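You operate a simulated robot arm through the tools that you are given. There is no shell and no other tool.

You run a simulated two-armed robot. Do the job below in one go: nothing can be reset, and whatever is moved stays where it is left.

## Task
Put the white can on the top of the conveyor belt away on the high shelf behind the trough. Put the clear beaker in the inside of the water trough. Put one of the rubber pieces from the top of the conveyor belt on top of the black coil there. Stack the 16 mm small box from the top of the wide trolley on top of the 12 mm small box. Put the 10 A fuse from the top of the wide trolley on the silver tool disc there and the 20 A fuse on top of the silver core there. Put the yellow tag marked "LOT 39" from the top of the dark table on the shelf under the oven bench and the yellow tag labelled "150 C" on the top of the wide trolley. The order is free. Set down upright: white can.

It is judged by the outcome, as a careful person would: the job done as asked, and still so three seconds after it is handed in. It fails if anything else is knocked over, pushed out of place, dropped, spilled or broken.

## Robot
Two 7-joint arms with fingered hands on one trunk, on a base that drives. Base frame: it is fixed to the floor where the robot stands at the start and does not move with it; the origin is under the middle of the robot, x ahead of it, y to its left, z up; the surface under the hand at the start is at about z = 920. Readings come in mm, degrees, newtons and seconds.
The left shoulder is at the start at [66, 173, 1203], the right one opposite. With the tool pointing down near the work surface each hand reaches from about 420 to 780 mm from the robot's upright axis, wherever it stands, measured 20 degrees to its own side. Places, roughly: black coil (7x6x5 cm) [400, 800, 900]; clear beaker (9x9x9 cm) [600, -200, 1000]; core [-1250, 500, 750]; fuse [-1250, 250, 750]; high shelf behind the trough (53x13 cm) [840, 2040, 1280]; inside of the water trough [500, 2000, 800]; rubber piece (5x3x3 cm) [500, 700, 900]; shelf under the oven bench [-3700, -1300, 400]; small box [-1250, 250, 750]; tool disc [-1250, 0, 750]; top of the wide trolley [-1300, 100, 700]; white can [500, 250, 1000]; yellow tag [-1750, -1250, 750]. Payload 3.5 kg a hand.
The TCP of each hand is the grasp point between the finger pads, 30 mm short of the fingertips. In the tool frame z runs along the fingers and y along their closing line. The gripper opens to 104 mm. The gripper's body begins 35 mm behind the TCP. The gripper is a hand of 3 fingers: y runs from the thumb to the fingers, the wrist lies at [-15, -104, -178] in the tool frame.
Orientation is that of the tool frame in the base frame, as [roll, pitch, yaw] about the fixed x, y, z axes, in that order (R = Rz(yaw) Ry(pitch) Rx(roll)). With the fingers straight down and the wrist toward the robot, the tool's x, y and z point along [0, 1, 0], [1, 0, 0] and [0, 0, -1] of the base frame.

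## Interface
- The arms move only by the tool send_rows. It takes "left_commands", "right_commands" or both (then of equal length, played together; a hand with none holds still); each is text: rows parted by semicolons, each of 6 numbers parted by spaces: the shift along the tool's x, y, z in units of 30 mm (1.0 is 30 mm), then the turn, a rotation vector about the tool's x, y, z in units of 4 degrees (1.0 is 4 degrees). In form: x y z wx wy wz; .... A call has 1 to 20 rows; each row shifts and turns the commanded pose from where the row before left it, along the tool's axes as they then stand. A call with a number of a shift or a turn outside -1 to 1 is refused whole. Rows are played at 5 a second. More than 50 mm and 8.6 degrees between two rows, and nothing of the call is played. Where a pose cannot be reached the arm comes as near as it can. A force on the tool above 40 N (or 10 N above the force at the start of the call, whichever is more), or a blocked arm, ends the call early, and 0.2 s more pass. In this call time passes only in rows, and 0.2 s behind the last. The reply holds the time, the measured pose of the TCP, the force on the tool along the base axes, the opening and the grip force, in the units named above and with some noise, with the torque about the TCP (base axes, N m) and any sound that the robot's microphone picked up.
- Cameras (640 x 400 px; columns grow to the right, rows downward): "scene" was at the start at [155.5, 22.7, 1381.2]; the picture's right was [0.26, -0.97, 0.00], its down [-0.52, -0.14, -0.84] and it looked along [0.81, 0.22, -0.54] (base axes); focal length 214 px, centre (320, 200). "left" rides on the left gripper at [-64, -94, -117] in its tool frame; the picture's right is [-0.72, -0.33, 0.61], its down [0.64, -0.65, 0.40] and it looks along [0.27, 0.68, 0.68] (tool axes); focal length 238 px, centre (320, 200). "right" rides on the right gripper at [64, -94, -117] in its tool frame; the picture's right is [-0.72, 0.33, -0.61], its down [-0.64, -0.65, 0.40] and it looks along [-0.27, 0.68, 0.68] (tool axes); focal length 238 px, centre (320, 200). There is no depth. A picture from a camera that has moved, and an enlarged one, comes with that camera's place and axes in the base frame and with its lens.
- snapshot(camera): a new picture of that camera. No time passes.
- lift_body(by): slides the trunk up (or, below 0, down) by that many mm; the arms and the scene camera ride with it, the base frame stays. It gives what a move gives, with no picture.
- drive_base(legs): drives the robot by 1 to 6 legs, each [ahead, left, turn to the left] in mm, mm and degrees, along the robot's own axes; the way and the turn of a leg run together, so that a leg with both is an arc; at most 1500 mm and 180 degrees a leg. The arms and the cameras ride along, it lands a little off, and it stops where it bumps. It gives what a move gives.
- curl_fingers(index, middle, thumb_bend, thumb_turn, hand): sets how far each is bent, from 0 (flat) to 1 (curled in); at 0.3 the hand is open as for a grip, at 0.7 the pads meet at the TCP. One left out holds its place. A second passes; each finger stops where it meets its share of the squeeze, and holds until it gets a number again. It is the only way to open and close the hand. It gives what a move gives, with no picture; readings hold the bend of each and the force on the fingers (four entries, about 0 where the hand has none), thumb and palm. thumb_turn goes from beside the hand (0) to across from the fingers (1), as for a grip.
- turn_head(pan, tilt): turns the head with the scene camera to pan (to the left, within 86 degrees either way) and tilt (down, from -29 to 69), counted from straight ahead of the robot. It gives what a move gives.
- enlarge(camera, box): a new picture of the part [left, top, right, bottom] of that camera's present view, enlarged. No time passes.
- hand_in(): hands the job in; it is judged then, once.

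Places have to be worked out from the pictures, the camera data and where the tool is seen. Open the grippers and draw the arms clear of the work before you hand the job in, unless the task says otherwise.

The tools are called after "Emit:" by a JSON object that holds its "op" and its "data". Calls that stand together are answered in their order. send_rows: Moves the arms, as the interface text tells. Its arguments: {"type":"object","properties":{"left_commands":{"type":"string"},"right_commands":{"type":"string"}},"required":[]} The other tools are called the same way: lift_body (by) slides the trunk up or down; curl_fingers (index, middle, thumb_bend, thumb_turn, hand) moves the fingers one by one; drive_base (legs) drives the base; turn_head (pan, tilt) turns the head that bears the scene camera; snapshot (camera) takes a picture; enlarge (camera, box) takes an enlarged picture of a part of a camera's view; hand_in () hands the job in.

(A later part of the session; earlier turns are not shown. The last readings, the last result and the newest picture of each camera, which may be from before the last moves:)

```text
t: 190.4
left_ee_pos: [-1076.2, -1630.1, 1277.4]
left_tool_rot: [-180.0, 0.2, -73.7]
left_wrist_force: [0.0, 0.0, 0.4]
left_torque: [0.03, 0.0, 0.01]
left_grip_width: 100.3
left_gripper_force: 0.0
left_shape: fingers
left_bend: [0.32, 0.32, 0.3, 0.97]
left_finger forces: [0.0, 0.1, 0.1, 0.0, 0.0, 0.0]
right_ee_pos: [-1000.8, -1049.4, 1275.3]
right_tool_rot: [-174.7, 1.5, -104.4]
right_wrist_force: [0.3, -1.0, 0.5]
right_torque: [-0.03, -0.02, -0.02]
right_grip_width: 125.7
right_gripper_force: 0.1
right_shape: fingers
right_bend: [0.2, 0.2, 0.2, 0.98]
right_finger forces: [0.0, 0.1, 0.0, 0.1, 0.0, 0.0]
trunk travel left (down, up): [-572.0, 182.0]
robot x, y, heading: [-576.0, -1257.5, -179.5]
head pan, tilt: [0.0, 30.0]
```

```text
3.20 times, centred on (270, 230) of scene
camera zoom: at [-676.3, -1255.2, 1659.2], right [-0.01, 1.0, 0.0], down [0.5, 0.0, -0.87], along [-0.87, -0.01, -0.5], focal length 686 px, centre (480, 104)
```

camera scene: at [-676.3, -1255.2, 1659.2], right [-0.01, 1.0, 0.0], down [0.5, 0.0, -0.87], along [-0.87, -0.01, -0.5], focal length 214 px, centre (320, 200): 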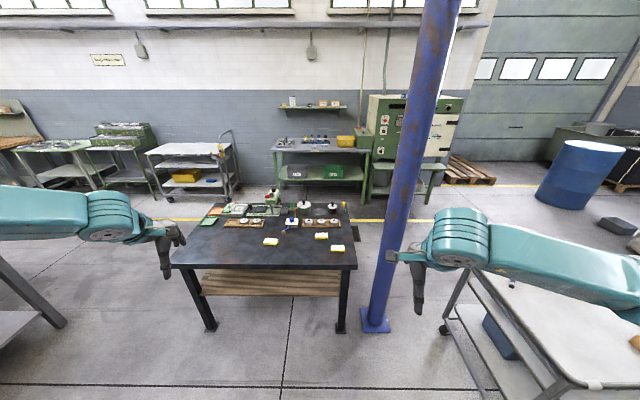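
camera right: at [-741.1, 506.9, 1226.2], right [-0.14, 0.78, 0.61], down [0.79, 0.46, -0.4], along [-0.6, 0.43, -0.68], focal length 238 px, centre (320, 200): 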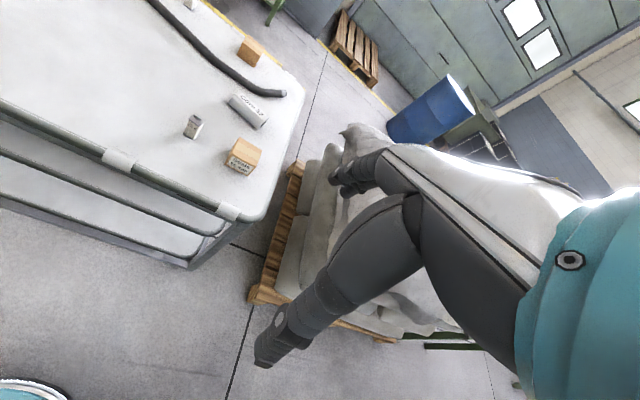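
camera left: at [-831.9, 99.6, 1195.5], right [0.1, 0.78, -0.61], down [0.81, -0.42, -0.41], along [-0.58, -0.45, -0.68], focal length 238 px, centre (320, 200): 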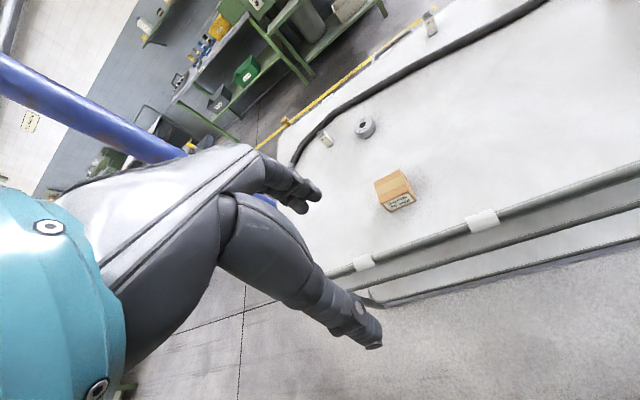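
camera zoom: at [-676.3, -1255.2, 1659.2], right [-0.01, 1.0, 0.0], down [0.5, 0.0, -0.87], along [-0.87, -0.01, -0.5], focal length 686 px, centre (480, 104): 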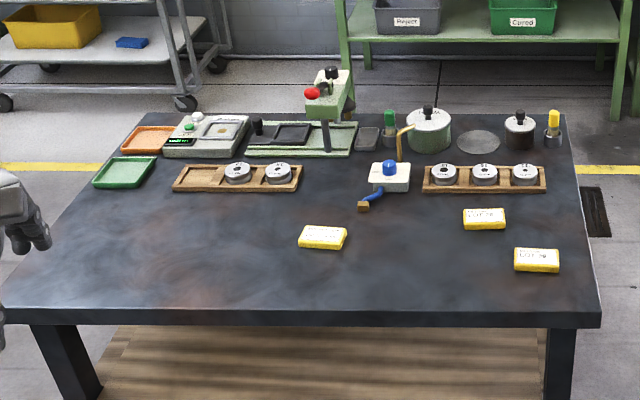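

Tags: "150 C" at ≈(−1737, −1587), "LOT 39" at ≈(−1675, −1152), LOT 26 between. I drive to about (−1060, −1372) so each is in one hand's sector, then lower the trunk.

Emit:
{"op": "drive_base", "data": {"legs": [[480, 115, 0]]}}

Emit:
{"op": "lift_body", "data": {"by": -390}}

Emit:
{"op": "turn_head", "data": {"pan": 0, "tilt": 40}}

Emit:
{"op": "snapshot", "data": {"camera": "scene"}}

Emit:
{"op": "snapshot", "data": {"camera": "right"}}

Emit:
{"op": "snapshot", "data": {"camera": "left"}}

```text
t: 193.3
left_ee_pos: [-1548.4, -1752.8, 1278.2]
left_tool_rot: [180.0, 0.1, -73.5]
left_wrist_force: [-0.5, -0.8, 0.9]
left_torque: [0.02, 0.02, 0.02]
left_grip_width: 100.5
left_gripper_force: 0.1
left_shape: fingers
left_bend: [0.32, 0.32, 0.3, 0.97]
left_finger forces: [0.1, 0.1, 0.0, 0.1, 0.0, 0.0]
right_ee_pos: [-1475.9, -1172.2, 1275.0]
right_tool_rot: [-174.6, 1.4, -104.3]
right_wrist_force: [0.3, -0.4, 0.0]
right_torque: [0.02, -0.02, 0.03]
right_grip_width: 125.5
right_gripper_force: 0.0
right_shape: fingers
right_bend: [0.2, 0.2, 0.2, 0.98]
right_finger forces: [0.0, 0.0, 0.1, 0.1, 0.1, 0.0]
trunk travel left (down, up): [-572.0, 182.0]
robot x, y, heading: [-1048.6, -1373.4, -178.9]
head pan, tilt: [0.0, 30.0]
```

```text
t: 197.1
left_ee_pos: [-1547.1, -1752.4, 887.7]
left_tool_rot: [-179.9, 0.3, -73.5]
left_wrist_force: [-0.5, 0.9, -1.2]
left_torque: [-0.01, -0.01, -0.01]
left_grip_width: 100.2
left_gripper_force: 0.1
left_shape: fingers
left_bend: [0.32, 0.32, 0.3, 0.97]
left_finger forces: [0.0, 0.0, 0.1, 0.0, 0.0, 0.0]
right_ee_pos: [-1474.8, -1172.8, 885.3]
right_tool_rot: [-174.7, 1.5, -104.2]
right_wrist_force: [1.2, -0.4, -0.2]
right_torque: [0.02, -0.01, -0.01]
right_grip_width: 125.5
right_gripper_force: 0.0
right_shape: fingers
right_bend: [0.2, 0.2, 0.2, 0.98]
right_finger forces: [0.0, 0.0, 0.1, 0.0, 0.0, 0.2]
trunk travel left (down, up): [-182.0, 572.0]
robot x, y, heading: [-1046.2, -1378.9, -179.2]
head pan, tilt: [0.0, 30.0]
```

```text
t: 197.8
left_ee_pos: [-1549.0, -1753.6, 887.9]
left_tool_rot: [-180.0, 0.2, -73.5]
left_wrist_force: [0.1, 0.0, 1.0]
left_torque: [0.0, 0.0, 0.0]
left_grip_width: 100.3
left_gripper_force: 0.1
left_shape: fingers
left_bend: [0.32, 0.32, 0.3, 0.97]
left_finger forces: [0.0, 0.0, 0.1, 0.0, 0.0, 0.0]
right_ee_pos: [-1476.5, -1172.3, 884.5]
right_tool_rot: [-174.7, 1.5, -104.2]
right_wrist_force: [-0.1, 0.3, -1.1]
right_torque: [0.0, -0.01, 0.01]
right_grip_width: 125.6
right_gripper_force: 0.1
right_shape: fingers
right_bend: [0.2, 0.2, 0.2, 0.98]
right_finger forces: [0.1, 0.1, 0.0, 0.1, 0.1, 0.0]
trunk travel left (down, up): [-182.0, 572.0]
robot x, y, heading: [-1046.5, -1376.4, -179.3]
head pan, tilt: [0.0, 40.0]
```

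```text
taken
camera scene: at [-1253.5, -1378.2, 1248.6], right [-0.01, 1.0, 0.0], down [0.64, 0.01, -0.77], along [-0.77, -0.01, -0.64], focal length 214 px, centre (320, 200)
```

scene: 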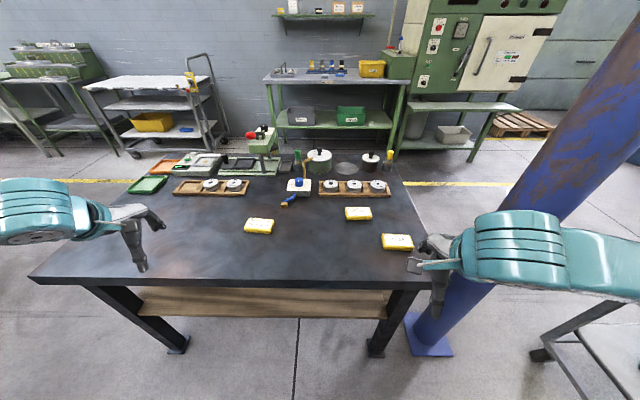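

```text
taken
camera right: at [-1412.4, -1258.7, 1009.2], right [-0.2, 0.78, 0.6], down [0.83, 0.46, -0.33], along [-0.53, 0.43, -0.73], focal length 238 px, centre (320, 200)
```

right: 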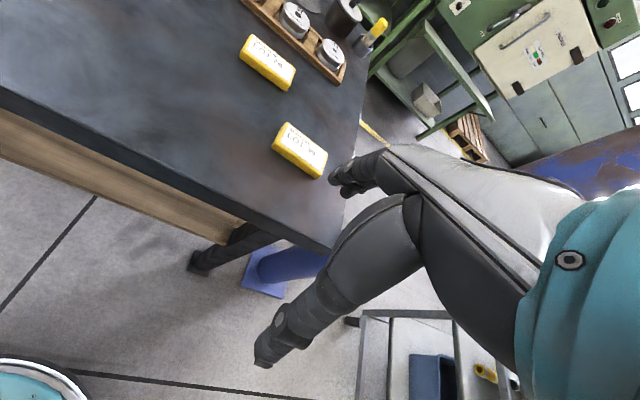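

```text
taken
camera left: at [-1477.1, -1665.2, 1005.6], right [0.11, 0.78, -0.61], down [0.81, -0.43, -0.41], along [-0.58, -0.45, -0.68], focal length 238 px, centre (320, 200)
```

left: 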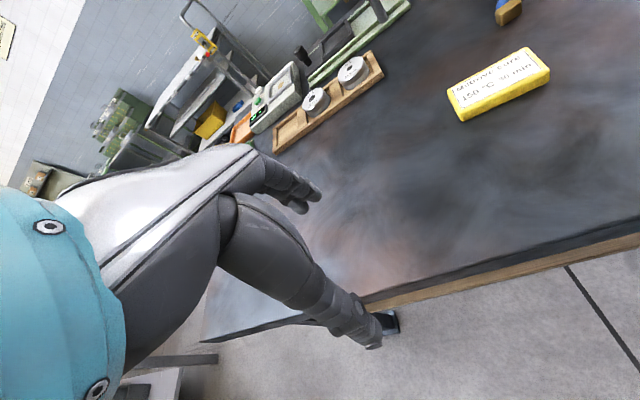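

Let me measure both tags precisely with enlarged views.

Emit:
{"op": "enlarge", "data": {"camera": "scene", "box": [230, 195, 310, 245]}}

Emit:
{"op": "enlarge", "data": {"camera": "scene", "box": [360, 215, 440, 265]}}

Emit:
{"op": "enlarge", "data": {"camera": "left", "box": [430, 30, 570, 140]}}

Emit:
{"op": "enlarge", "data": {"camera": "right", "box": [240, 100, 360, 200]}}

```text
8.00 times, centred on (270, 220) of scene
camera zoom: at [-1253.5, -1378.2, 1248.6], right [-0.01, 1.0, 0.0], down [0.64, 0.01, -0.77], along [-0.77, -0.01, -0.64], focal length 1716 px, centre (720, 40)
```

zoom: 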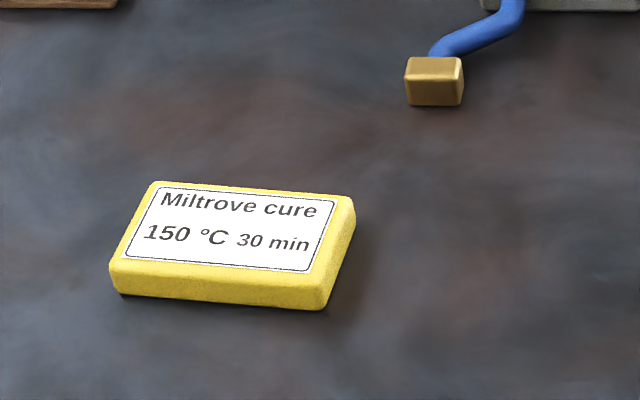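

```text
8.00 times, centred on (400, 240) of scene
camera zoom: at [-1253.5, -1378.2, 1248.6], right [-0.01, 1.0, 0.0], down [0.64, 0.01, -0.77], along [-0.77, -0.01, -0.64], focal length 1716 px, centre (-320, -120)
```

zoom: 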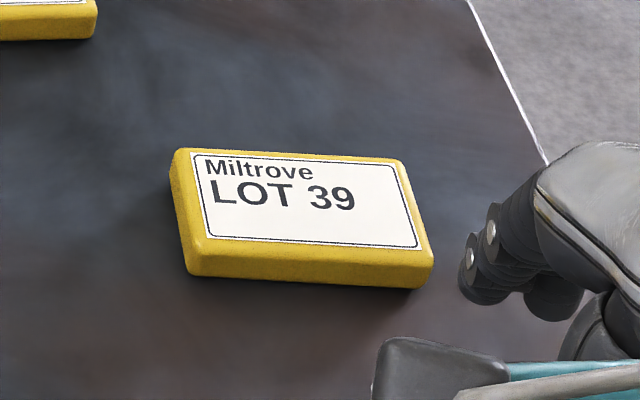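

```text
3.64 times, centred on (500, 85) of left
camera zoom: at [-1477.1, -1665.2, 1005.6], right [0.11, 0.78, -0.61], down [0.81, -0.43, -0.41], along [-0.58, -0.45, -0.68], focal length 867 px, centre (-334, 618)
```

zoom: 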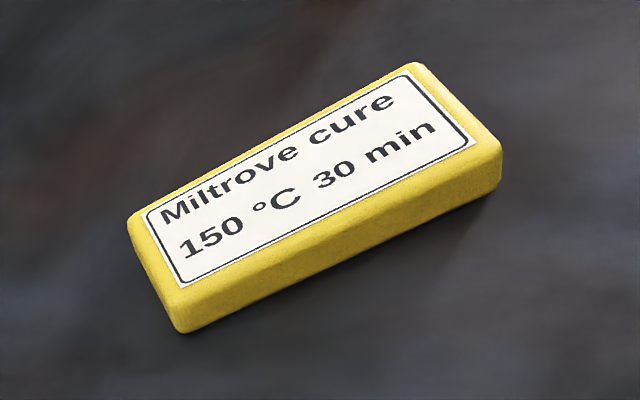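

```text
4.00 times, centred on (300, 150) of right
camera zoom: at [-1412.4, -1258.7, 1009.2], right [-0.2, 0.78, 0.6], down [0.83, 0.46, -0.33], along [-0.53, 0.43, -0.73], focal length 953 px, centre (400, 400)
```

zoom: 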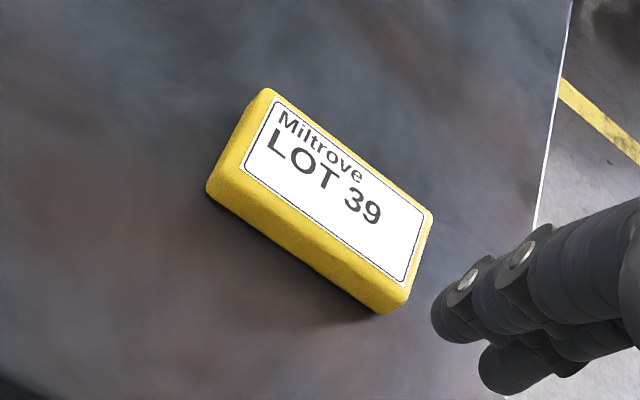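

LOT 39 centre ≈(−1658, −1159), 150 C centre ≈(−1717, −1573), tops at z≈760 (tags ≈84×43×18 mm). I level the right hand, align it, and move it over LOT 39.

Emit:
{"op": "send_rows", "data": {"right_commands": "0 0 0 -0.68 0.17 0; 0 0 0 -0.68 0.17 0; 0 0 0 0 0 -0.75; 0 0 0 0 0 -0.75; 0 0 0 0 0 -0.75; 0 0 0 0 0 -0.75"}}

Emit:
{"op": "curl_fingers", "data": {"hand": "right", "index": 0.35, "middle": 0.35, "thumb_bend": 0.35}}

```text
t: 199.2
left_ee_pos: [-1548.3, -1754.0, 888.3]
left_tool_rot: [-180.0, 0.1, -73.5]
left_wrist_force: [0.1, -0.2, 0.0]
left_torque: [-0.02, -0.01, -0.04]
left_grip_width: 100.3
left_gripper_force: 0.0
left_shape: fingers
left_bend: [0.32, 0.32, 0.3, 0.97]
left_finger forces: [0.0, 0.1, 0.0, 0.0, 0.0, 0.0]
right_ee_pos: [-1493.1, -1177.2, 883.7]
right_tool_rot: [179.9, 0.1, -92.2]
right_wrist_force: [-0.2, 0.1, -0.8]
right_torque: [-0.02, 0.0, 0.02]
right_grip_width: 125.5
right_gripper_force: 0.1
right_shape: fingers
right_bend: [0.2, 0.2, 0.2, 0.98]
right_finger forces: [0.1, 0.0, 0.0, 0.0, 0.0, 0.0]
right hand out of reach, approached as far as the arm can: row 1, 2, 5
trunk travel left (down, up): [-182.0, 572.0]
robot x, y, heading: [-1044.9, -1374.1, -179.5]
head pan, tilt: [0.0, 40.0]
```

```text
t: 200.2
left_ee_pos: [-1548.5, -1752.9, 886.8]
left_tool_rot: [180.0, 0.2, -73.5]
left_wrist_force: [-0.1, -0.5, 1.2]
left_torque: [0.0, -0.04, 0.01]
left_grip_width: 100.2
left_gripper_force: 0.0
left_shape: fingers
left_bend: [0.32, 0.32, 0.3, 0.97]
left_finger forces: [0.0, 0.1, 0.0, 0.0, 0.0, 0.1]
right_ee_pos: [-1494.6, -1176.1, 883.0]
right_tool_rot: [180.0, 0.1, -92.3]
right_wrist_force: [0.1, -0.2, 0.8]
right_torque: [0.02, -0.02, -0.02]
right_grip_width: 91.5
right_gripper_force: 0.0
right_shape: fingers
right_bend: [0.35, 0.35, 0.35, 0.98]
right_finger forces: [0.0, 0.1, 0.0, 0.0, 0.1, 0.0]
trunk travel left (down, up): [-182.0, 572.0]
robot x, y, heading: [-1045.0, -1377.5, -179.2]
head pan, tilt: [0.0, 40.0]
```

Level now. I move it forward 164 mm over the LOT 39 tag, still at z≈883.

Emit:
{"op": "send_rows", "data": {"right_commands": "-0.06 0.91 0 0 0 0; -0.06 0.91 0 0 0 0; -0.06 0.91 0 0 0 0; -0.06 0.91 0 0 0 0; -0.06 0.91 0 0 0 0; -0.06 0.91 0 0 0 0"}}

Emit:
{"op": "snapshot", "data": {"camera": "right"}}

Emit:
{"op": "enlarge", "data": {"camera": "scene", "box": [330, 180, 490, 280]}}

```text
t: 201.6
left_ee_pos: [-1549.3, -1753.9, 886.9]
left_tool_rot: [180.0, 0.2, -73.5]
left_wrist_force: [0.3, -0.5, 0.3]
left_torque: [-0.01, -0.02, 0.0]
left_grip_width: 100.3
left_gripper_force: 0.0
left_shape: fingers
left_bend: [0.32, 0.32, 0.3, 0.97]
left_finger forces: [0.0, 0.0, 0.0, 0.0, 0.0, 0.1]
right_ee_pos: [-1657.8, -1158.2, 883.4]
right_tool_rot: [179.8, 0.1, -92.3]
right_wrist_force: [-0.1, 0.6, -0.2]
right_torque: [0.01, 0.01, -0.01]
right_grip_width: 91.1
right_gripper_force: 0.1
right_shape: fingers
right_bend: [0.35, 0.35, 0.35, 0.98]
right_finger forces: [0.0, 0.0, 0.0, 0.1, 0.0, 0.0]
trunk travel left (down, up): [-182.0, 572.0]
robot x, y, heading: [-1049.7, -1375.4, -179.2]
head pan, tilt: [0.0, 40.0]
```

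```text
taken
camera right: at [-1565.9, -1227.0, 1000.6], right [-0.3, 0.73, 0.62], down [0.68, 0.62, -0.4], along [-0.67, 0.3, -0.68], focal length 238 px, centre (320, 200)
```

right: 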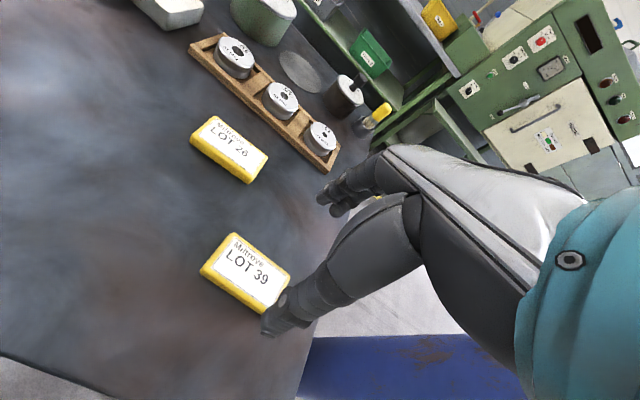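

```text
4.00 times, centred on (410, 230) of scene
camera zoom: at [-1253.7, -1378.3, 1248.5], right [-0.01, 1.0, 0.0], down [0.64, 0.01, -0.77], along [-0.77, -0.01, -0.64], focal length 858 px, centre (-40, 80)
```

zoom: 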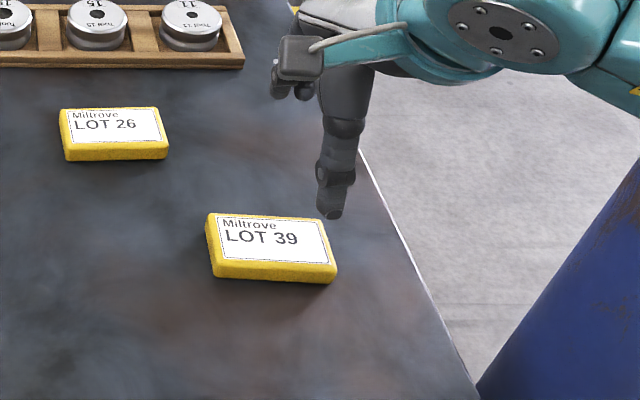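

Nearly above it (TCP axis predicted at pixel (252, 274); tag centre looks near (246, 272)). I enlarge to refine.

Emit:
{"op": "enlarge", "data": {"camera": "right", "box": [180, 215, 310, 330]}}

```text
3.48 times, centred on (245, 272) of right
camera zoom: at [-1565.9, -1227.0, 1000.6], right [-0.3, 0.73, 0.62], down [0.68, 0.62, -0.4], along [-0.67, 0.3, -0.68], focal length 829 px, centre (581, -52)
```

zoom: 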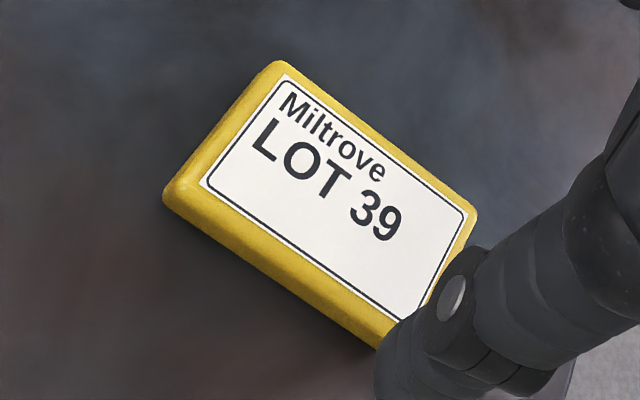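

Offset is only ~2 mm. I correct and descend to TCP z≈777 (tips ≈747, tag spans 742–760).

Emit:
{"op": "send_rows", "data": {"right_commands": "0.07 0.04 0.8 0 0 0; 0 0 0.9 0 0 0; 0 0 0.9 0 0 0; 0 0 0.6 0 0 0; 0 0 0.35 0 0 0"}}

Emit:
{"op": "enlarge", "data": {"camera": "right", "box": [180, 150, 400, 340]}}

Emit:
{"op": "enlarge", "data": {"camera": "scene", "box": [350, 190, 450, 260]}}

```text
t: 202.8
left_ee_pos: [-1549.0, -1753.7, 887.6]
left_tool_rot: [-180.0, 0.2, -73.5]
left_wrist_force: [-0.1, -0.4, -0.2]
left_torque: [0.0, 0.03, -0.03]
left_grip_width: 100.4
left_gripper_force: 0.1
left_shape: fingers
left_bend: [0.32, 0.32, 0.3, 0.97]
left_finger forces: [0.0, 0.0, 0.0, 0.0, 0.0, 0.0]
right_ee_pos: [-1659.5, -1158.5, 776.6]
right_tool_rot: [179.9, 0.1, -92.3]
right_wrist_force: [-0.5, 1.2, -0.1]
right_torque: [-0.01, 0.0, 0.01]
right_grip_width: 91.2
right_gripper_force: 0.0
right_shape: fingers
right_bend: [0.35, 0.35, 0.35, 0.98]
right_finger forces: [0.0, 0.0, 0.1, 0.1, 0.0, 0.0]
trunk travel left (down, up): [-182.0, 572.0]
robot x, y, heading: [-1047.0, -1375.5, -179.3]
head pan, tilt: [0.0, 40.0]
```

```text
2.11 times, centred on (290, 245) of right
camera zoom: at [-1567.3, -1228.8, 894.4], right [-0.3, 0.73, 0.62], down [0.68, 0.61, -0.4], along [-0.67, 0.3, -0.68], focal length 502 px, centre (383, 105)
```

zoom: 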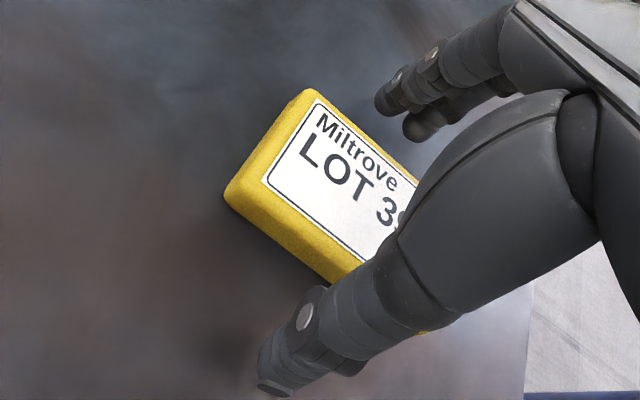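

```text
5.71 times, centred on (400, 225) of scene
camera zoom: at [-1253.5, -1378.2, 1248.5], right [-0.01, 1.0, 0.0], down [0.64, 0.01, -0.77], along [-0.77, -0.01, -0.64], focal length 1226 px, centre (-137, 57)
```

zoom: 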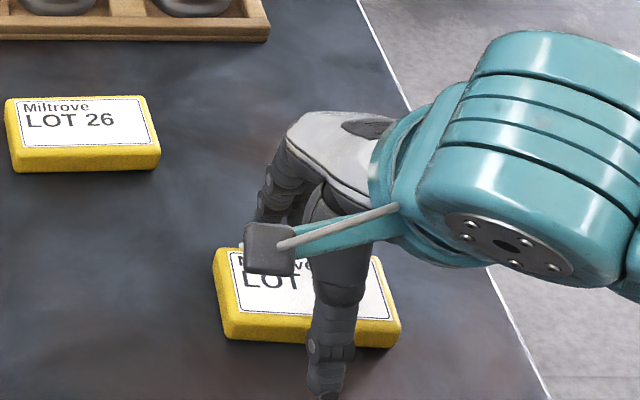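

Fingers straddle the tag. I close the right hand on it.

Emit:
{"op": "curl_fingers", "data": {"hand": "right", "index": 0.62, "middle": 0.62, "thumb_bend": 0.62}}

Emit:
{"op": "enlarge", "data": {"camera": "right", "box": [180, 150, 400, 340]}}

```text
t: 203.8
left_ee_pos: [-1548.8, -1753.3, 888.3]
left_tool_rot: [-180.0, 0.1, -73.5]
left_wrist_force: [-1.4, 0.3, -0.1]
left_torque: [0.01, 0.02, -0.01]
left_grip_width: 100.5
left_gripper_force: 0.0
left_shape: fingers
left_bend: [0.32, 0.32, 0.3, 0.97]
left_finger forces: [0.0, 0.0, 0.0, 0.0, 0.1, 0.0]
right_ee_pos: [-1657.4, -1160.2, 777.6]
right_tool_rot: [179.9, 0.2, -92.4]
right_wrist_force: [0.9, 1.1, 0.7]
right_torque: [-0.01, 0.01, 0.01]
right_grip_width: 45.3
right_gripper_force: 10.9
right_shape: fingers
right_bend: [0.55, 0.57, 0.52, 0.96]
right_finger forces: [5.5, 5.3, 0.0, 0.1, 10.7, 0.0]
trunk travel left (down, up): [-182.0, 572.0]
robot x, y, heading: [-1047.6, -1373.3, -179.1]
head pan, tilt: [0.0, 40.0]
```

```text
2.11 times, centred on (290, 245) of right
camera zoom: at [-1567.3, -1228.9, 894.6], right [-0.3, 0.73, 0.62], down [0.68, 0.61, -0.4], along [-0.67, 0.3, -0.68], focal length 502 px, centre (383, 105)
```

zoom: 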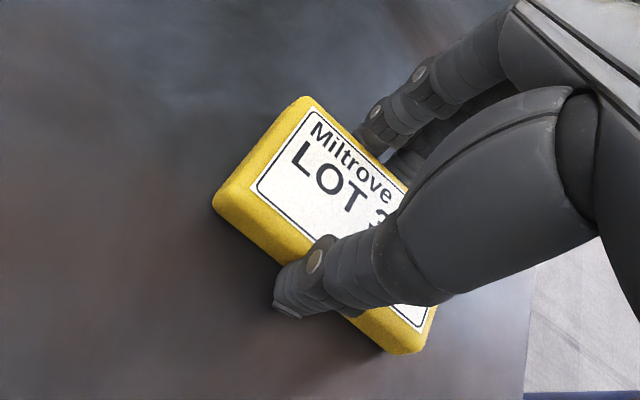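

Gripped (10.9 N). I lift it straight up 110 mm.

Emit:
{"op": "send_rows", "data": {"right_commands": "0 0 -0.4 0 0 0; 0 0 -0.8 0 0 0; 0 0 -0.9 0 0 0; 0 0 -0.9 0 0 0; 0 0 -0.8 0 0 0"}}

Emit:
{"op": "snapshot", "data": {"camera": "right"}}

```text
t: 205.0
left_ee_pos: [-1548.0, -1754.0, 887.1]
left_tool_rot: [179.9, 0.1, -73.5]
left_wrist_force: [-1.3, 0.3, -0.2]
left_torque: [0.01, 0.01, 0.05]
left_grip_width: 100.2
left_gripper_force: 0.1
left_shape: fingers
left_bend: [0.32, 0.32, 0.3, 0.97]
left_finger forces: [0.1, 0.0, 0.1, 0.0, 0.1, 0.0]
right_ee_pos: [-1659.1, -1159.6, 891.7]
right_tool_rot: [179.9, 0.0, -92.3]
right_wrist_force: [-0.3, 0.1, -0.9]
right_torque: [0.03, -0.04, 0.0]
right_grip_width: 45.3
right_gripper_force: 10.2
right_shape: fingers
right_bend: [0.55, 0.57, 0.52, 0.96]
right_finger forces: [5.4, 5.0, 0.0, 0.0, 10.6, 0.0]
trunk travel left (down, up): [-182.0, 572.0]
robot x, y, heading: [-1047.8, -1376.5, -179.3]
head pan, tilt: [0.0, 40.0]
```

```text
taken
camera right: at [-1567.8, -1229.0, 1008.9], right [-0.3, 0.73, 0.62], down [0.68, 0.61, -0.4], along [-0.67, 0.3, -0.68], focal length 238 px, centre (320, 200)
```

right: 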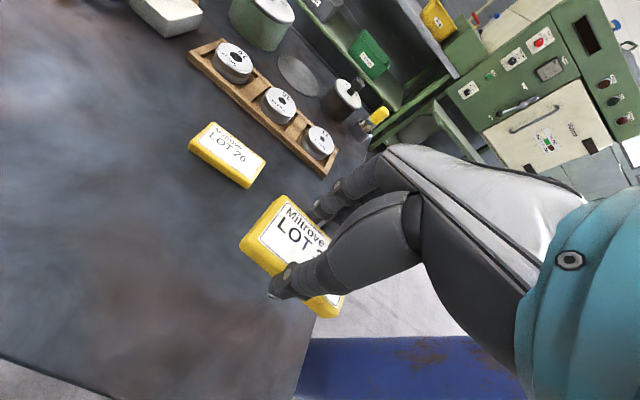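

LOT 39 is held securely. I draw the right hand back, shift the base 60 mm right, and bring the left hand (turned to match) over the 150 C tag.

Emit:
{"op": "send_rows", "data": {"right_commands": "0 -0.9 0 0 0 0; 0 -0.9 0 0 0 0; 0 -0.9 0 0 0 0; 0 -0.9 0 0 0 0; 0 -0.9 0 0 0 0; 0 0 0 0 0 0", "left_commands": "0 0 0 0 0 0.94; 0 0 0 0 0 0.94; 0 0 0 0 0 0.94; 0 0 0 0 0 0.94; 0 0 0 0 0 0.94; 0 0 0 0 0 0.94"}}

Emit:
{"op": "drive_base", "data": {"legs": [[0, -60, 0]]}}

Emit:
{"op": "send_rows", "data": {"left_commands": "-0.49 0.86 0 0 0 0; -0.49 0.86 0 0 0 0; -0.49 0.86 0 0 0 0; -0.49 0.86 0 0 0 0; -0.49 0.86 0 0 0 0; -0.49 0.86 0 0 0 0; -0.49 0.86 0 0 0 0"}}

Emit:
{"op": "snapshot", "data": {"camera": "left"}}

Emit:
{"op": "snapshot", "data": {"camera": "scene"}}

```text
t: 206.4
left_ee_pos: [-1547.8, -1753.5, 887.4]
left_tool_rot: [179.9, 0.0, -96.2]
left_wrist_force: [0.3, 0.5, -0.1]
left_torque: [-0.02, -0.03, -0.01]
left_grip_width: 100.2
left_gripper_force: 0.0
left_shape: fingers
left_bend: [0.32, 0.32, 0.3, 0.97]
left_finger forces: [0.0, 0.0, 0.1, 0.1, 0.1, 0.1]
right_ee_pos: [-1524.4, -1164.7, 889.8]
right_tool_rot: [179.9, 0.1, -92.3]
right_wrist_force: [0.0, -0.3, -1.4]
right_torque: [0.03, 0.01, -0.03]
right_grip_width: 45.1
right_gripper_force: 10.3
right_shape: fingers
right_bend: [0.55, 0.57, 0.52, 0.96]
right_finger forces: [5.4, 5.0, 0.1, 0.1, 10.4, 0.0]
trunk travel left (down, up): [-182.0, 572.0]
robot x, y, heading: [-1044.8, -1374.0, -179.3]
head pan, tilt: [0.0, 40.0]
```

```text
t: 207.4
left_ee_pos: [-1548.6, -1692.5, 888.5]
left_tool_rot: [179.8, 0.1, -96.0]
left_wrist_force: [-0.4, 0.6, 0.1]
left_torque: [0.0, 0.0, 0.01]
left_grip_width: 100.1
left_gripper_force: 0.1
left_shape: fingers
left_bend: [0.32, 0.32, 0.3, 0.97]
left_finger forces: [0.1, 0.0, 0.0, 0.0, 0.0, 0.0]
right_ee_pos: [-1523.9, -1106.9, 889.8]
right_tool_rot: [179.9, 0.1, -92.2]
right_wrist_force: [0.1, -0.1, -0.2]
right_torque: [-0.03, 0.01, 0.04]
right_grip_width: 45.4
right_gripper_force: 10.2
right_shape: fingers
right_bend: [0.55, 0.57, 0.52, 0.96]
right_finger forces: [5.5, 5.0, 0.0, 0.0, 10.5, 0.1]
trunk travel left (down, up): [-182.0, 572.0]
robot x, y, heading: [-1045.5, -1315.3, -179.1]
head pan, tilt: [0.0, 40.0]
```

```text
t: 209.0
left_ee_pos: [-1720.2, -1573.4, 888.4]
left_tool_rot: [179.9, 0.2, -96.0]
left_wrist_force: [0.2, -0.4, -0.3]
left_torque: [0.02, -0.01, 0.02]
left_grip_width: 100.4
left_gripper_force: 0.1
left_shape: fingers
left_bend: [0.32, 0.32, 0.3, 0.97]
left_finger forces: [0.1, 0.1, 0.1, 0.0, 0.0, 0.1]
right_ee_pos: [-1525.7, -1106.1, 890.4]
right_tool_rot: [179.8, 0.2, -92.4]
right_wrist_force: [-1.1, -0.2, -0.4]
right_torque: [0.0, 0.01, 0.03]
right_grip_width: 45.5
right_gripper_force: 10.0
right_shape: fingers
right_bend: [0.55, 0.57, 0.52, 0.96]
right_finger forces: [5.4, 5.0, 0.0, 0.0, 10.5, 0.0]
trunk travel left (down, up): [-182.0, 572.0]
robot x, y, heading: [-1049.5, -1315.7, -179.0]
head pan, tilt: [0.0, 40.0]
```

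```text
taken
camera left: at [-1620.2, -1519.3, 1005.8], right [0.4, 0.68, -0.61], down [0.58, -0.7, -0.41], along [-0.71, -0.19, -0.68], focal length 238 px, centre (320, 200)
```

left: 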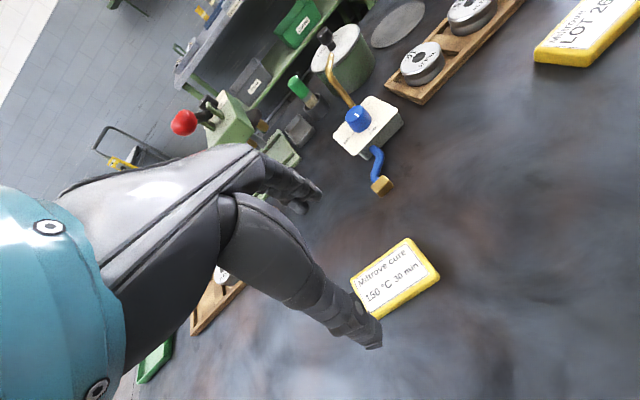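

```text
taken
camera scene: at [-1254.8, -1318.9, 1248.4], right [-0.01, 1.0, 0.0], down [0.64, 0.01, -0.77], along [-0.77, -0.01, -0.64], focal length 214 px, centre (320, 200)
```

scene: 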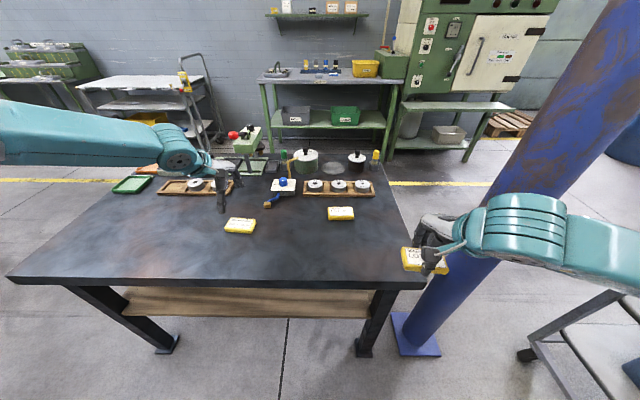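

I refine with an enlarged left view (TCP axis predicted at (389.6, 275)).

Emit:
{"op": "enlarge", "data": {"camera": "left", "box": [330, 220, 460, 330]}}

```text
3.64 times, centred on (395, 275) of left
camera zoom: at [-1620.2, -1519.3, 1005.8], right [0.4, 0.68, -0.61], down [0.58, -0.7, -0.41], along [-0.71, -0.19, -0.68], focal length 867 px, centre (47, -73)
```

zoom: 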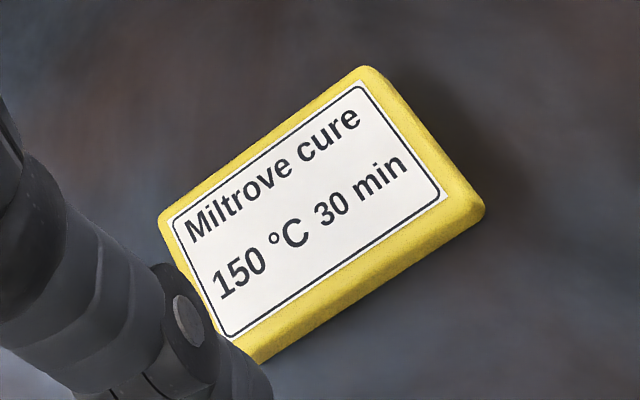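

Within 2 mm. I descend to z≈777 and close the left hand on the 150 C tag.

Emit:
{"op": "send_rows", "data": {"left_commands": "0.07 -0.03 0.8 0 0 0; 0 0 0.9 0 0 0; 0 0 0.9 0 0 0; 0 0 0.7 0 0 0; 0 0 0.4 0 0 0"}}

Emit:
{"op": "snapshot", "data": {"camera": "left"}}

Emit:
{"op": "curl_fingers", "data": {"hand": "left", "index": 0.62, "middle": 0.62, "thumb_bend": 0.62}}

Emit:
{"op": "snapshot", "data": {"camera": "left"}}

```text
t: 210.2
left_ee_pos: [-1718.6, -1574.5, 776.7]
left_tool_rot: [179.9, 0.2, -96.2]
left_wrist_force: [-0.5, -0.3, -0.2]
left_torque: [0.0, 0.03, -0.02]
left_grip_width: 100.7
left_gripper_force: 0.0
left_shape: fingers
left_bend: [0.32, 0.32, 0.3, 0.97]
left_finger forces: [0.0, 0.0, 0.0, 0.0, 0.0, 0.0]
right_ee_pos: [-1525.3, -1107.6, 890.8]
right_tool_rot: [179.9, 0.2, -92.3]
right_wrist_force: [-0.8, -0.2, -0.5]
right_torque: [0.0, 0.01, 0.01]
right_grip_width: 45.3
right_gripper_force: 10.4
right_shape: fingers
right_bend: [0.55, 0.57, 0.52, 0.96]
right_finger forces: [5.5, 5.0, 0.0, 0.0, 10.6, 0.0]
trunk travel left (down, up): [-182.0, 572.0]
robot x, y, heading: [-1049.1, -1316.2, -179.0]
head pan, tilt: [0.0, 40.0]
```

```text
taken
camera left: at [-1618.8, -1520.4, 895.1], right [0.4, 0.68, -0.61], down [0.58, -0.7, -0.41], along [-0.71, -0.19, -0.68], focal length 238 px, centre (320, 200)
```

left: 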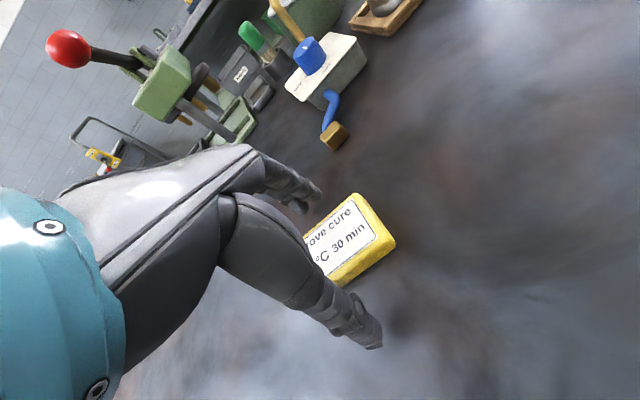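

```text
t: 211.2
left_ee_pos: [-1717.9, -1574.1, 777.4]
left_tool_rot: [179.8, 0.2, -96.1]
left_wrist_force: [0.1, 0.0, 0.2]
left_torque: [0.01, 0.01, -0.02]
left_grip_width: 45.3
left_gripper_force: 10.4
left_shape: fingers
left_bend: [0.55, 0.57, 0.52, 0.96]
left_finger forces: [5.7, 5.1, 0.0, 0.0, 10.6, 0.0]
right_ee_pos: [-1525.4, -1106.5, 890.4]
right_tool_rot: [179.9, 0.0, -92.3]
right_wrist_force: [0.2, 0.2, -1.1]
right_torque: [0.01, -0.01, -0.02]
right_grip_width: 45.2
right_gripper_force: 10.3
right_shape: fingers
right_bend: [0.55, 0.57, 0.52, 0.96]
right_finger forces: [5.4, 5.0, 0.0, 0.0, 10.5, 0.1]
trunk travel left (down, up): [-182.0, 572.0]
robot x, y, heading: [-1049.5, -1314.0, -179.1]
head pan, tilt: [0.0, 40.0]
```

```text
taken
camera left: at [-1618.8, -1520.5, 895.3], right [0.4, 0.68, -0.61], down [0.58, -0.7, -0.41], along [-0.71, -0.19, -0.68], focal length 238 px, centre (320, 200)
```

left: 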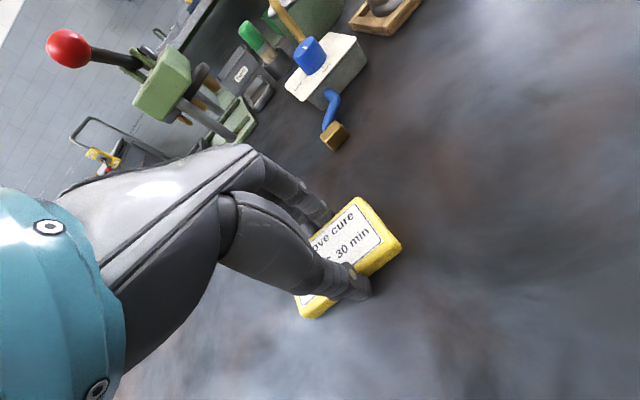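

Both tags are held. I lift the left one 120 mm, draw it back, then back the base away and drive to the trolley's near side.

Emit:
{"op": "send_rows", "data": {"left_commands": "0 0 -0.5 0 0 0; 0 0 -0.9 0 0 0; 0 0 -0.9 0 0 0; 0 0 -0.9 0 0 0; 0 0 -0.9 0 0 0; 0 -0.9 0 0 0 0; 0 -0.9 0 0 0 0; 0 -0.9 0 0 0 0; 0 -0.9 0 0 0 0; 0 -0.9 0 0 0 0"}}

Emit:
{"op": "drive_base", "data": {"legs": [[-450, 0, 0]]}}

Emit:
{"op": "snapshot", "data": {"camera": "scene"}}

```text
t: 213.4
left_ee_pos: [-1582.6, -1589.4, 899.5]
left_tool_rot: [179.9, 0.2, -96.0]
left_wrist_force: [-0.1, -0.3, -0.3]
left_torque: [0.01, 0.0, -0.02]
left_grip_width: 45.3
left_gripper_force: 10.5
left_shape: fingers
left_bend: [0.55, 0.57, 0.52, 0.96]
left_finger forces: [5.7, 4.9, 0.0, 0.0, 10.6, 0.0]
right_ee_pos: [-1524.9, -1106.8, 891.3]
right_tool_rot: [180.0, 0.1, -92.3]
right_wrist_force: [-0.2, -0.2, 0.0]
right_torque: [0.0, -0.02, 0.03]
right_grip_width: 45.3
right_gripper_force: 10.4
right_shape: fingers
right_bend: [0.55, 0.57, 0.52, 0.96]
right_finger forces: [5.5, 4.9, 0.0, 0.0, 10.4, 0.1]
trunk travel left (down, up): [-182.0, 572.0]
robot x, y, heading: [-1050.4, -1313.6, -179.3]
head pan, tilt: [0.0, 40.0]
```

```text
t: 216.1
left_ee_pos: [-1134.2, -1581.5, 900.1]
left_tool_rot: [179.9, 0.2, -96.1]
left_wrist_force: [0.0, 0.4, 0.1]
left_torque: [0.01, -0.01, -0.05]
left_grip_width: 45.1
left_gripper_force: 11.0
left_shape: fingers
left_bend: [0.55, 0.57, 0.52, 0.96]
left_finger forces: [5.8, 4.9, 0.1, 0.0, 10.5, 0.0]
right_ee_pos: [-1074.1, -1100.5, 891.0]
right_tool_rot: [179.9, 0.0, -92.4]
right_wrist_force: [0.3, 0.2, -0.7]
right_torque: [-0.05, 0.01, 0.0]
right_grip_width: 45.3
right_gripper_force: 10.6
right_shape: fingers
right_bend: [0.55, 0.57, 0.52, 0.96]
right_finger forces: [5.5, 4.9, 0.1, 0.0, 10.5, 0.1]
trunk travel left (down, up): [-182.0, 572.0]
robot x, y, heading: [-596.3, -1310.3, -179.5]
head pan, tilt: [0.0, 40.0]
```

```text
taken
camera scene: at [-803.4, -1312.3, 1248.6], right [-0.01, 1.0, 0.0], down [0.64, 0.01, -0.77], along [-0.77, -0.01, -0.64], focal length 214 px, centre (320, 200)
```

scene: 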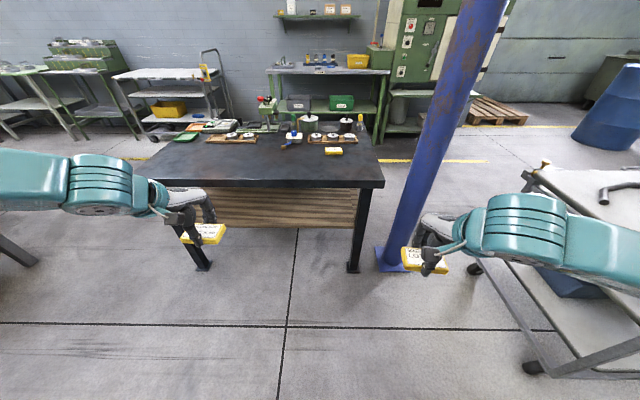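

Path is clear. I drive 1780 mm to the right (+y) to the trolley's near side.

Emit:
{"op": "drive_base", "data": {"legs": [[0, -1480, 0], [0, -300, 0]]}}

Emit:
{"op": "snapshot", "data": {"camera": "scene"}}

Emit:
{"op": "snapshot", "data": {"camera": "left"}}

```text
t: 225.1
left_ee_pos: [-1147.7, 203.4, 900.9]
left_tool_rot: [180.0, 0.1, -96.4]
left_wrist_force: [0.3, 0.0, -1.3]
left_torque: [-0.02, 0.0, 0.04]
left_grip_width: 44.9
left_gripper_force: 10.4
left_shape: fingers
left_bend: [0.55, 0.57, 0.52, 0.96]
left_finger forces: [5.7, 5.0, 0.0, 0.0, 10.6, 0.1]
right_ee_pos: [-1086.6, 684.1, 889.0]
right_tool_rot: [179.9, 0.1, -92.7]
right_wrist_force: [-0.7, 1.1, -1.2]
right_torque: [0.0, 0.0, -0.01]
right_grip_width: 45.1
right_gripper_force: 10.3
right_shape: fingers
right_bend: [0.55, 0.57, 0.52, 0.96]
right_finger forces: [5.5, 4.9, 0.0, 0.0, 10.6, 0.0]
trunk travel left (down, up): [-182.0, 572.0]
robot x, y, heading: [-610.0, 467.8, -179.6]
head pan, tilt: [0.0, 40.0]
```

```text
taken
camera scene: at [-816.6, 470.4, 1248.5], right [-0.01, 1.0, 0.0], down [0.64, 0.0, -0.77], along [-0.77, -0.01, -0.64], focal length 214 px, centre (320, 200)
```

scene: 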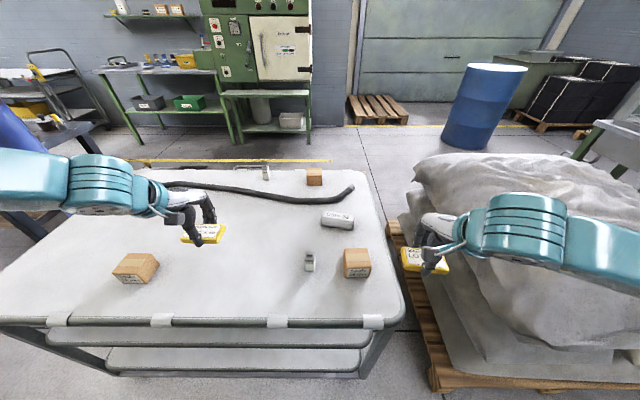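

```text
taken
camera left: at [-1047.9, 255.8, 1018.0], right [0.4, 0.68, -0.61], down [0.58, -0.71, -0.41], along [-0.71, -0.19, -0.68], focal length 238 px, centre (320, 200)
```

left: 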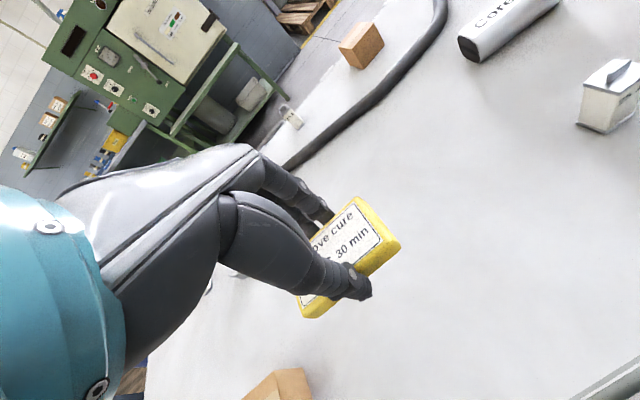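

The spot at (−1148, 203) on the trolley is free. I lower the 150 C tag 112 mm, then in small rows to contact.

Emit:
{"op": "send_rows", "data": {"left_commands": "0 0 0.9 0 0 0; 0 0 0.9 0 0 0; 0 0 0.9 0 0 0; 0 0 0.7 0 0 0; 0 0 0.3 0 0 0"}}

Emit:
{"op": "send_rows", "data": {"left_commands": "0 0 0.1 0 0 0; 0 0 0.1 0 0 0; 0 0 0.07 0 0 0"}}

Emit:
{"op": "snapshot", "data": {"camera": "left"}}

```text
t: 226.3
left_ee_pos: [-1148.4, 203.3, 789.3]
left_tool_rot: [179.9, 0.2, -96.4]
left_wrist_force: [-0.3, 0.1, 0.0]
left_torque: [0.03, 0.03, 0.0]
left_grip_width: 45.2
left_gripper_force: 11.1
left_shape: fingers
left_bend: [0.55, 0.57, 0.52, 0.96]
left_finger forces: [5.6, 4.8, 0.0, 0.0, 10.5, 0.0]
right_ee_pos: [-1085.9, 685.2, 890.7]
right_tool_rot: [179.8, 0.1, -92.7]
right_wrist_force: [-0.2, -0.4, -1.3]
right_torque: [0.01, 0.02, -0.03]
right_grip_width: 45.3
right_gripper_force: 10.8
right_shape: fingers
right_bend: [0.55, 0.57, 0.52, 0.96]
right_finger forces: [5.5, 4.9, 0.0, 0.0, 10.5, 0.0]
trunk travel left (down, up): [-182.0, 572.0]
robot x, y, heading: [-606.1, 470.2, -179.7]
head pan, tilt: [0.0, 40.0]
```

```text
t: 227.1
left_ee_pos: [-1147.8, 202.4, 781.1]
left_tool_rot: [179.9, 0.2, -96.3]
left_wrist_force: [-0.1, -0.4, -1.1]
left_torque: [0.0, -0.02, 0.03]
left_grip_width: 45.2
left_gripper_force: 10.4
left_shape: fingers
left_bend: [0.55, 0.57, 0.52, 0.96]
left_finger forces: [5.6, 4.7, 0.1, 0.0, 10.5, 0.0]
right_ee_pos: [-1085.5, 683.6, 890.8]
right_tool_rot: [179.9, 0.0, -92.7]
right_wrist_force: [-0.1, 0.4, 0.3]
right_torque: [0.01, 0.02, -0.01]
right_grip_width: 45.4
right_gripper_force: 9.9
right_shape: fingers
right_bend: [0.55, 0.57, 0.52, 0.96]
right_finger forces: [5.5, 4.9, 0.0, 0.1, 10.5, 0.0]
trunk travel left (down, up): [-182.0, 572.0]
robot x, y, heading: [-611.7, 472.1, -179.5]
head pan, tilt: [0.0, 40.0]
```

```text
taken
camera left: at [-1048.1, 255.7, 898.6], right [0.4, 0.68, -0.61], down [0.58, -0.71, -0.41], along [-0.71, -0.19, -0.68], focal length 238 px, centre (320, 200)
```

left: 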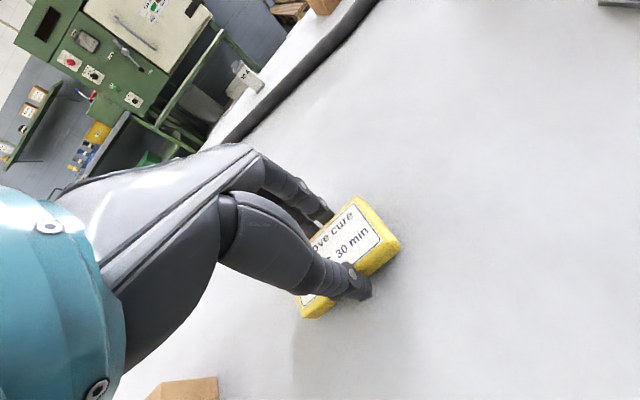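

Not yet touching; I continue in 2 mm rows.

Emit:
{"op": "send_rows", "data": {"left_commands": "0 0 0.07 0 0 0; 0 0 0.07 0 0 0; 0 0 0.07 0 0 0"}}

Emit:
{"op": "send_rows", "data": {"left_commands": "0 0 0.06 0 0 0; 0 0 0.06 0 0 0; 0 0 0.06 0 0 0"}}

```text
t: 227.9
left_ee_pos: [-1149.3, 202.8, 775.4]
left_tool_rot: [179.7, 0.1, -96.5]
left_wrist_force: [0.5, -0.5, 9.3]
left_torque: [0.01, -0.04, 0.03]
left_grip_width: 45.1
left_gripper_force: 10.8
left_shape: fingers
left_bend: [0.55, 0.57, 0.52, 0.96]
left_finger forces: [5.4, 5.1, 0.0, 0.1, 11.1, 0.0]
right_ee_pos: [-1085.5, 684.0, 891.1]
right_tool_rot: [179.9, 0.2, -92.7]
right_wrist_force: [0.5, -0.5, 0.4]
right_torque: [0.03, -0.02, 0.0]
right_grip_width: 45.3
right_gripper_force: 10.3
right_shape: fingers
right_bend: [0.55, 0.57, 0.52, 0.96]
right_finger forces: [5.5, 4.9, 0.0, 0.0, 10.6, 0.0]
trunk travel left (down, up): [-182.0, 572.0]
robot x, y, heading: [-611.1, 467.0, -179.5]
head pan, tilt: [0.0, 40.0]
```

```text
t: 228.7
left_ee_pos: [-1149.1, 204.2, 773.7]
left_tool_rot: [179.5, 0.0, -96.6]
left_wrist_force: [-1.3, -4.3, 28.1]
left_torque: [-0.12, 0.35, -0.02]
left_grip_width: 45.1
left_gripper_force: 17.8
left_shape: fingers
left_bend: [0.56, 0.56, 0.52, 0.96]
left_finger forces: [5.5, 18.2, 0.0, 0.0, 11.8, 0.0]
right_ee_pos: [-1083.9, 685.0, 891.7]
right_tool_rot: [179.7, 0.2, -92.6]
right_wrist_force: [-0.1, 0.3, -0.1]
right_torque: [0.0, -0.01, -0.02]
right_grip_width: 45.1
right_gripper_force: 11.0
right_shape: fingers
right_bend: [0.55, 0.57, 0.52, 0.96]
right_finger forces: [5.5, 4.9, 0.0, 0.1, 10.5, 0.1]
trunk travel left (down, up): [-182.0, 572.0]
robot x, y, heading: [-610.9, 473.8, -179.5]
head pan, tilt: [0.0, 40.0]
```

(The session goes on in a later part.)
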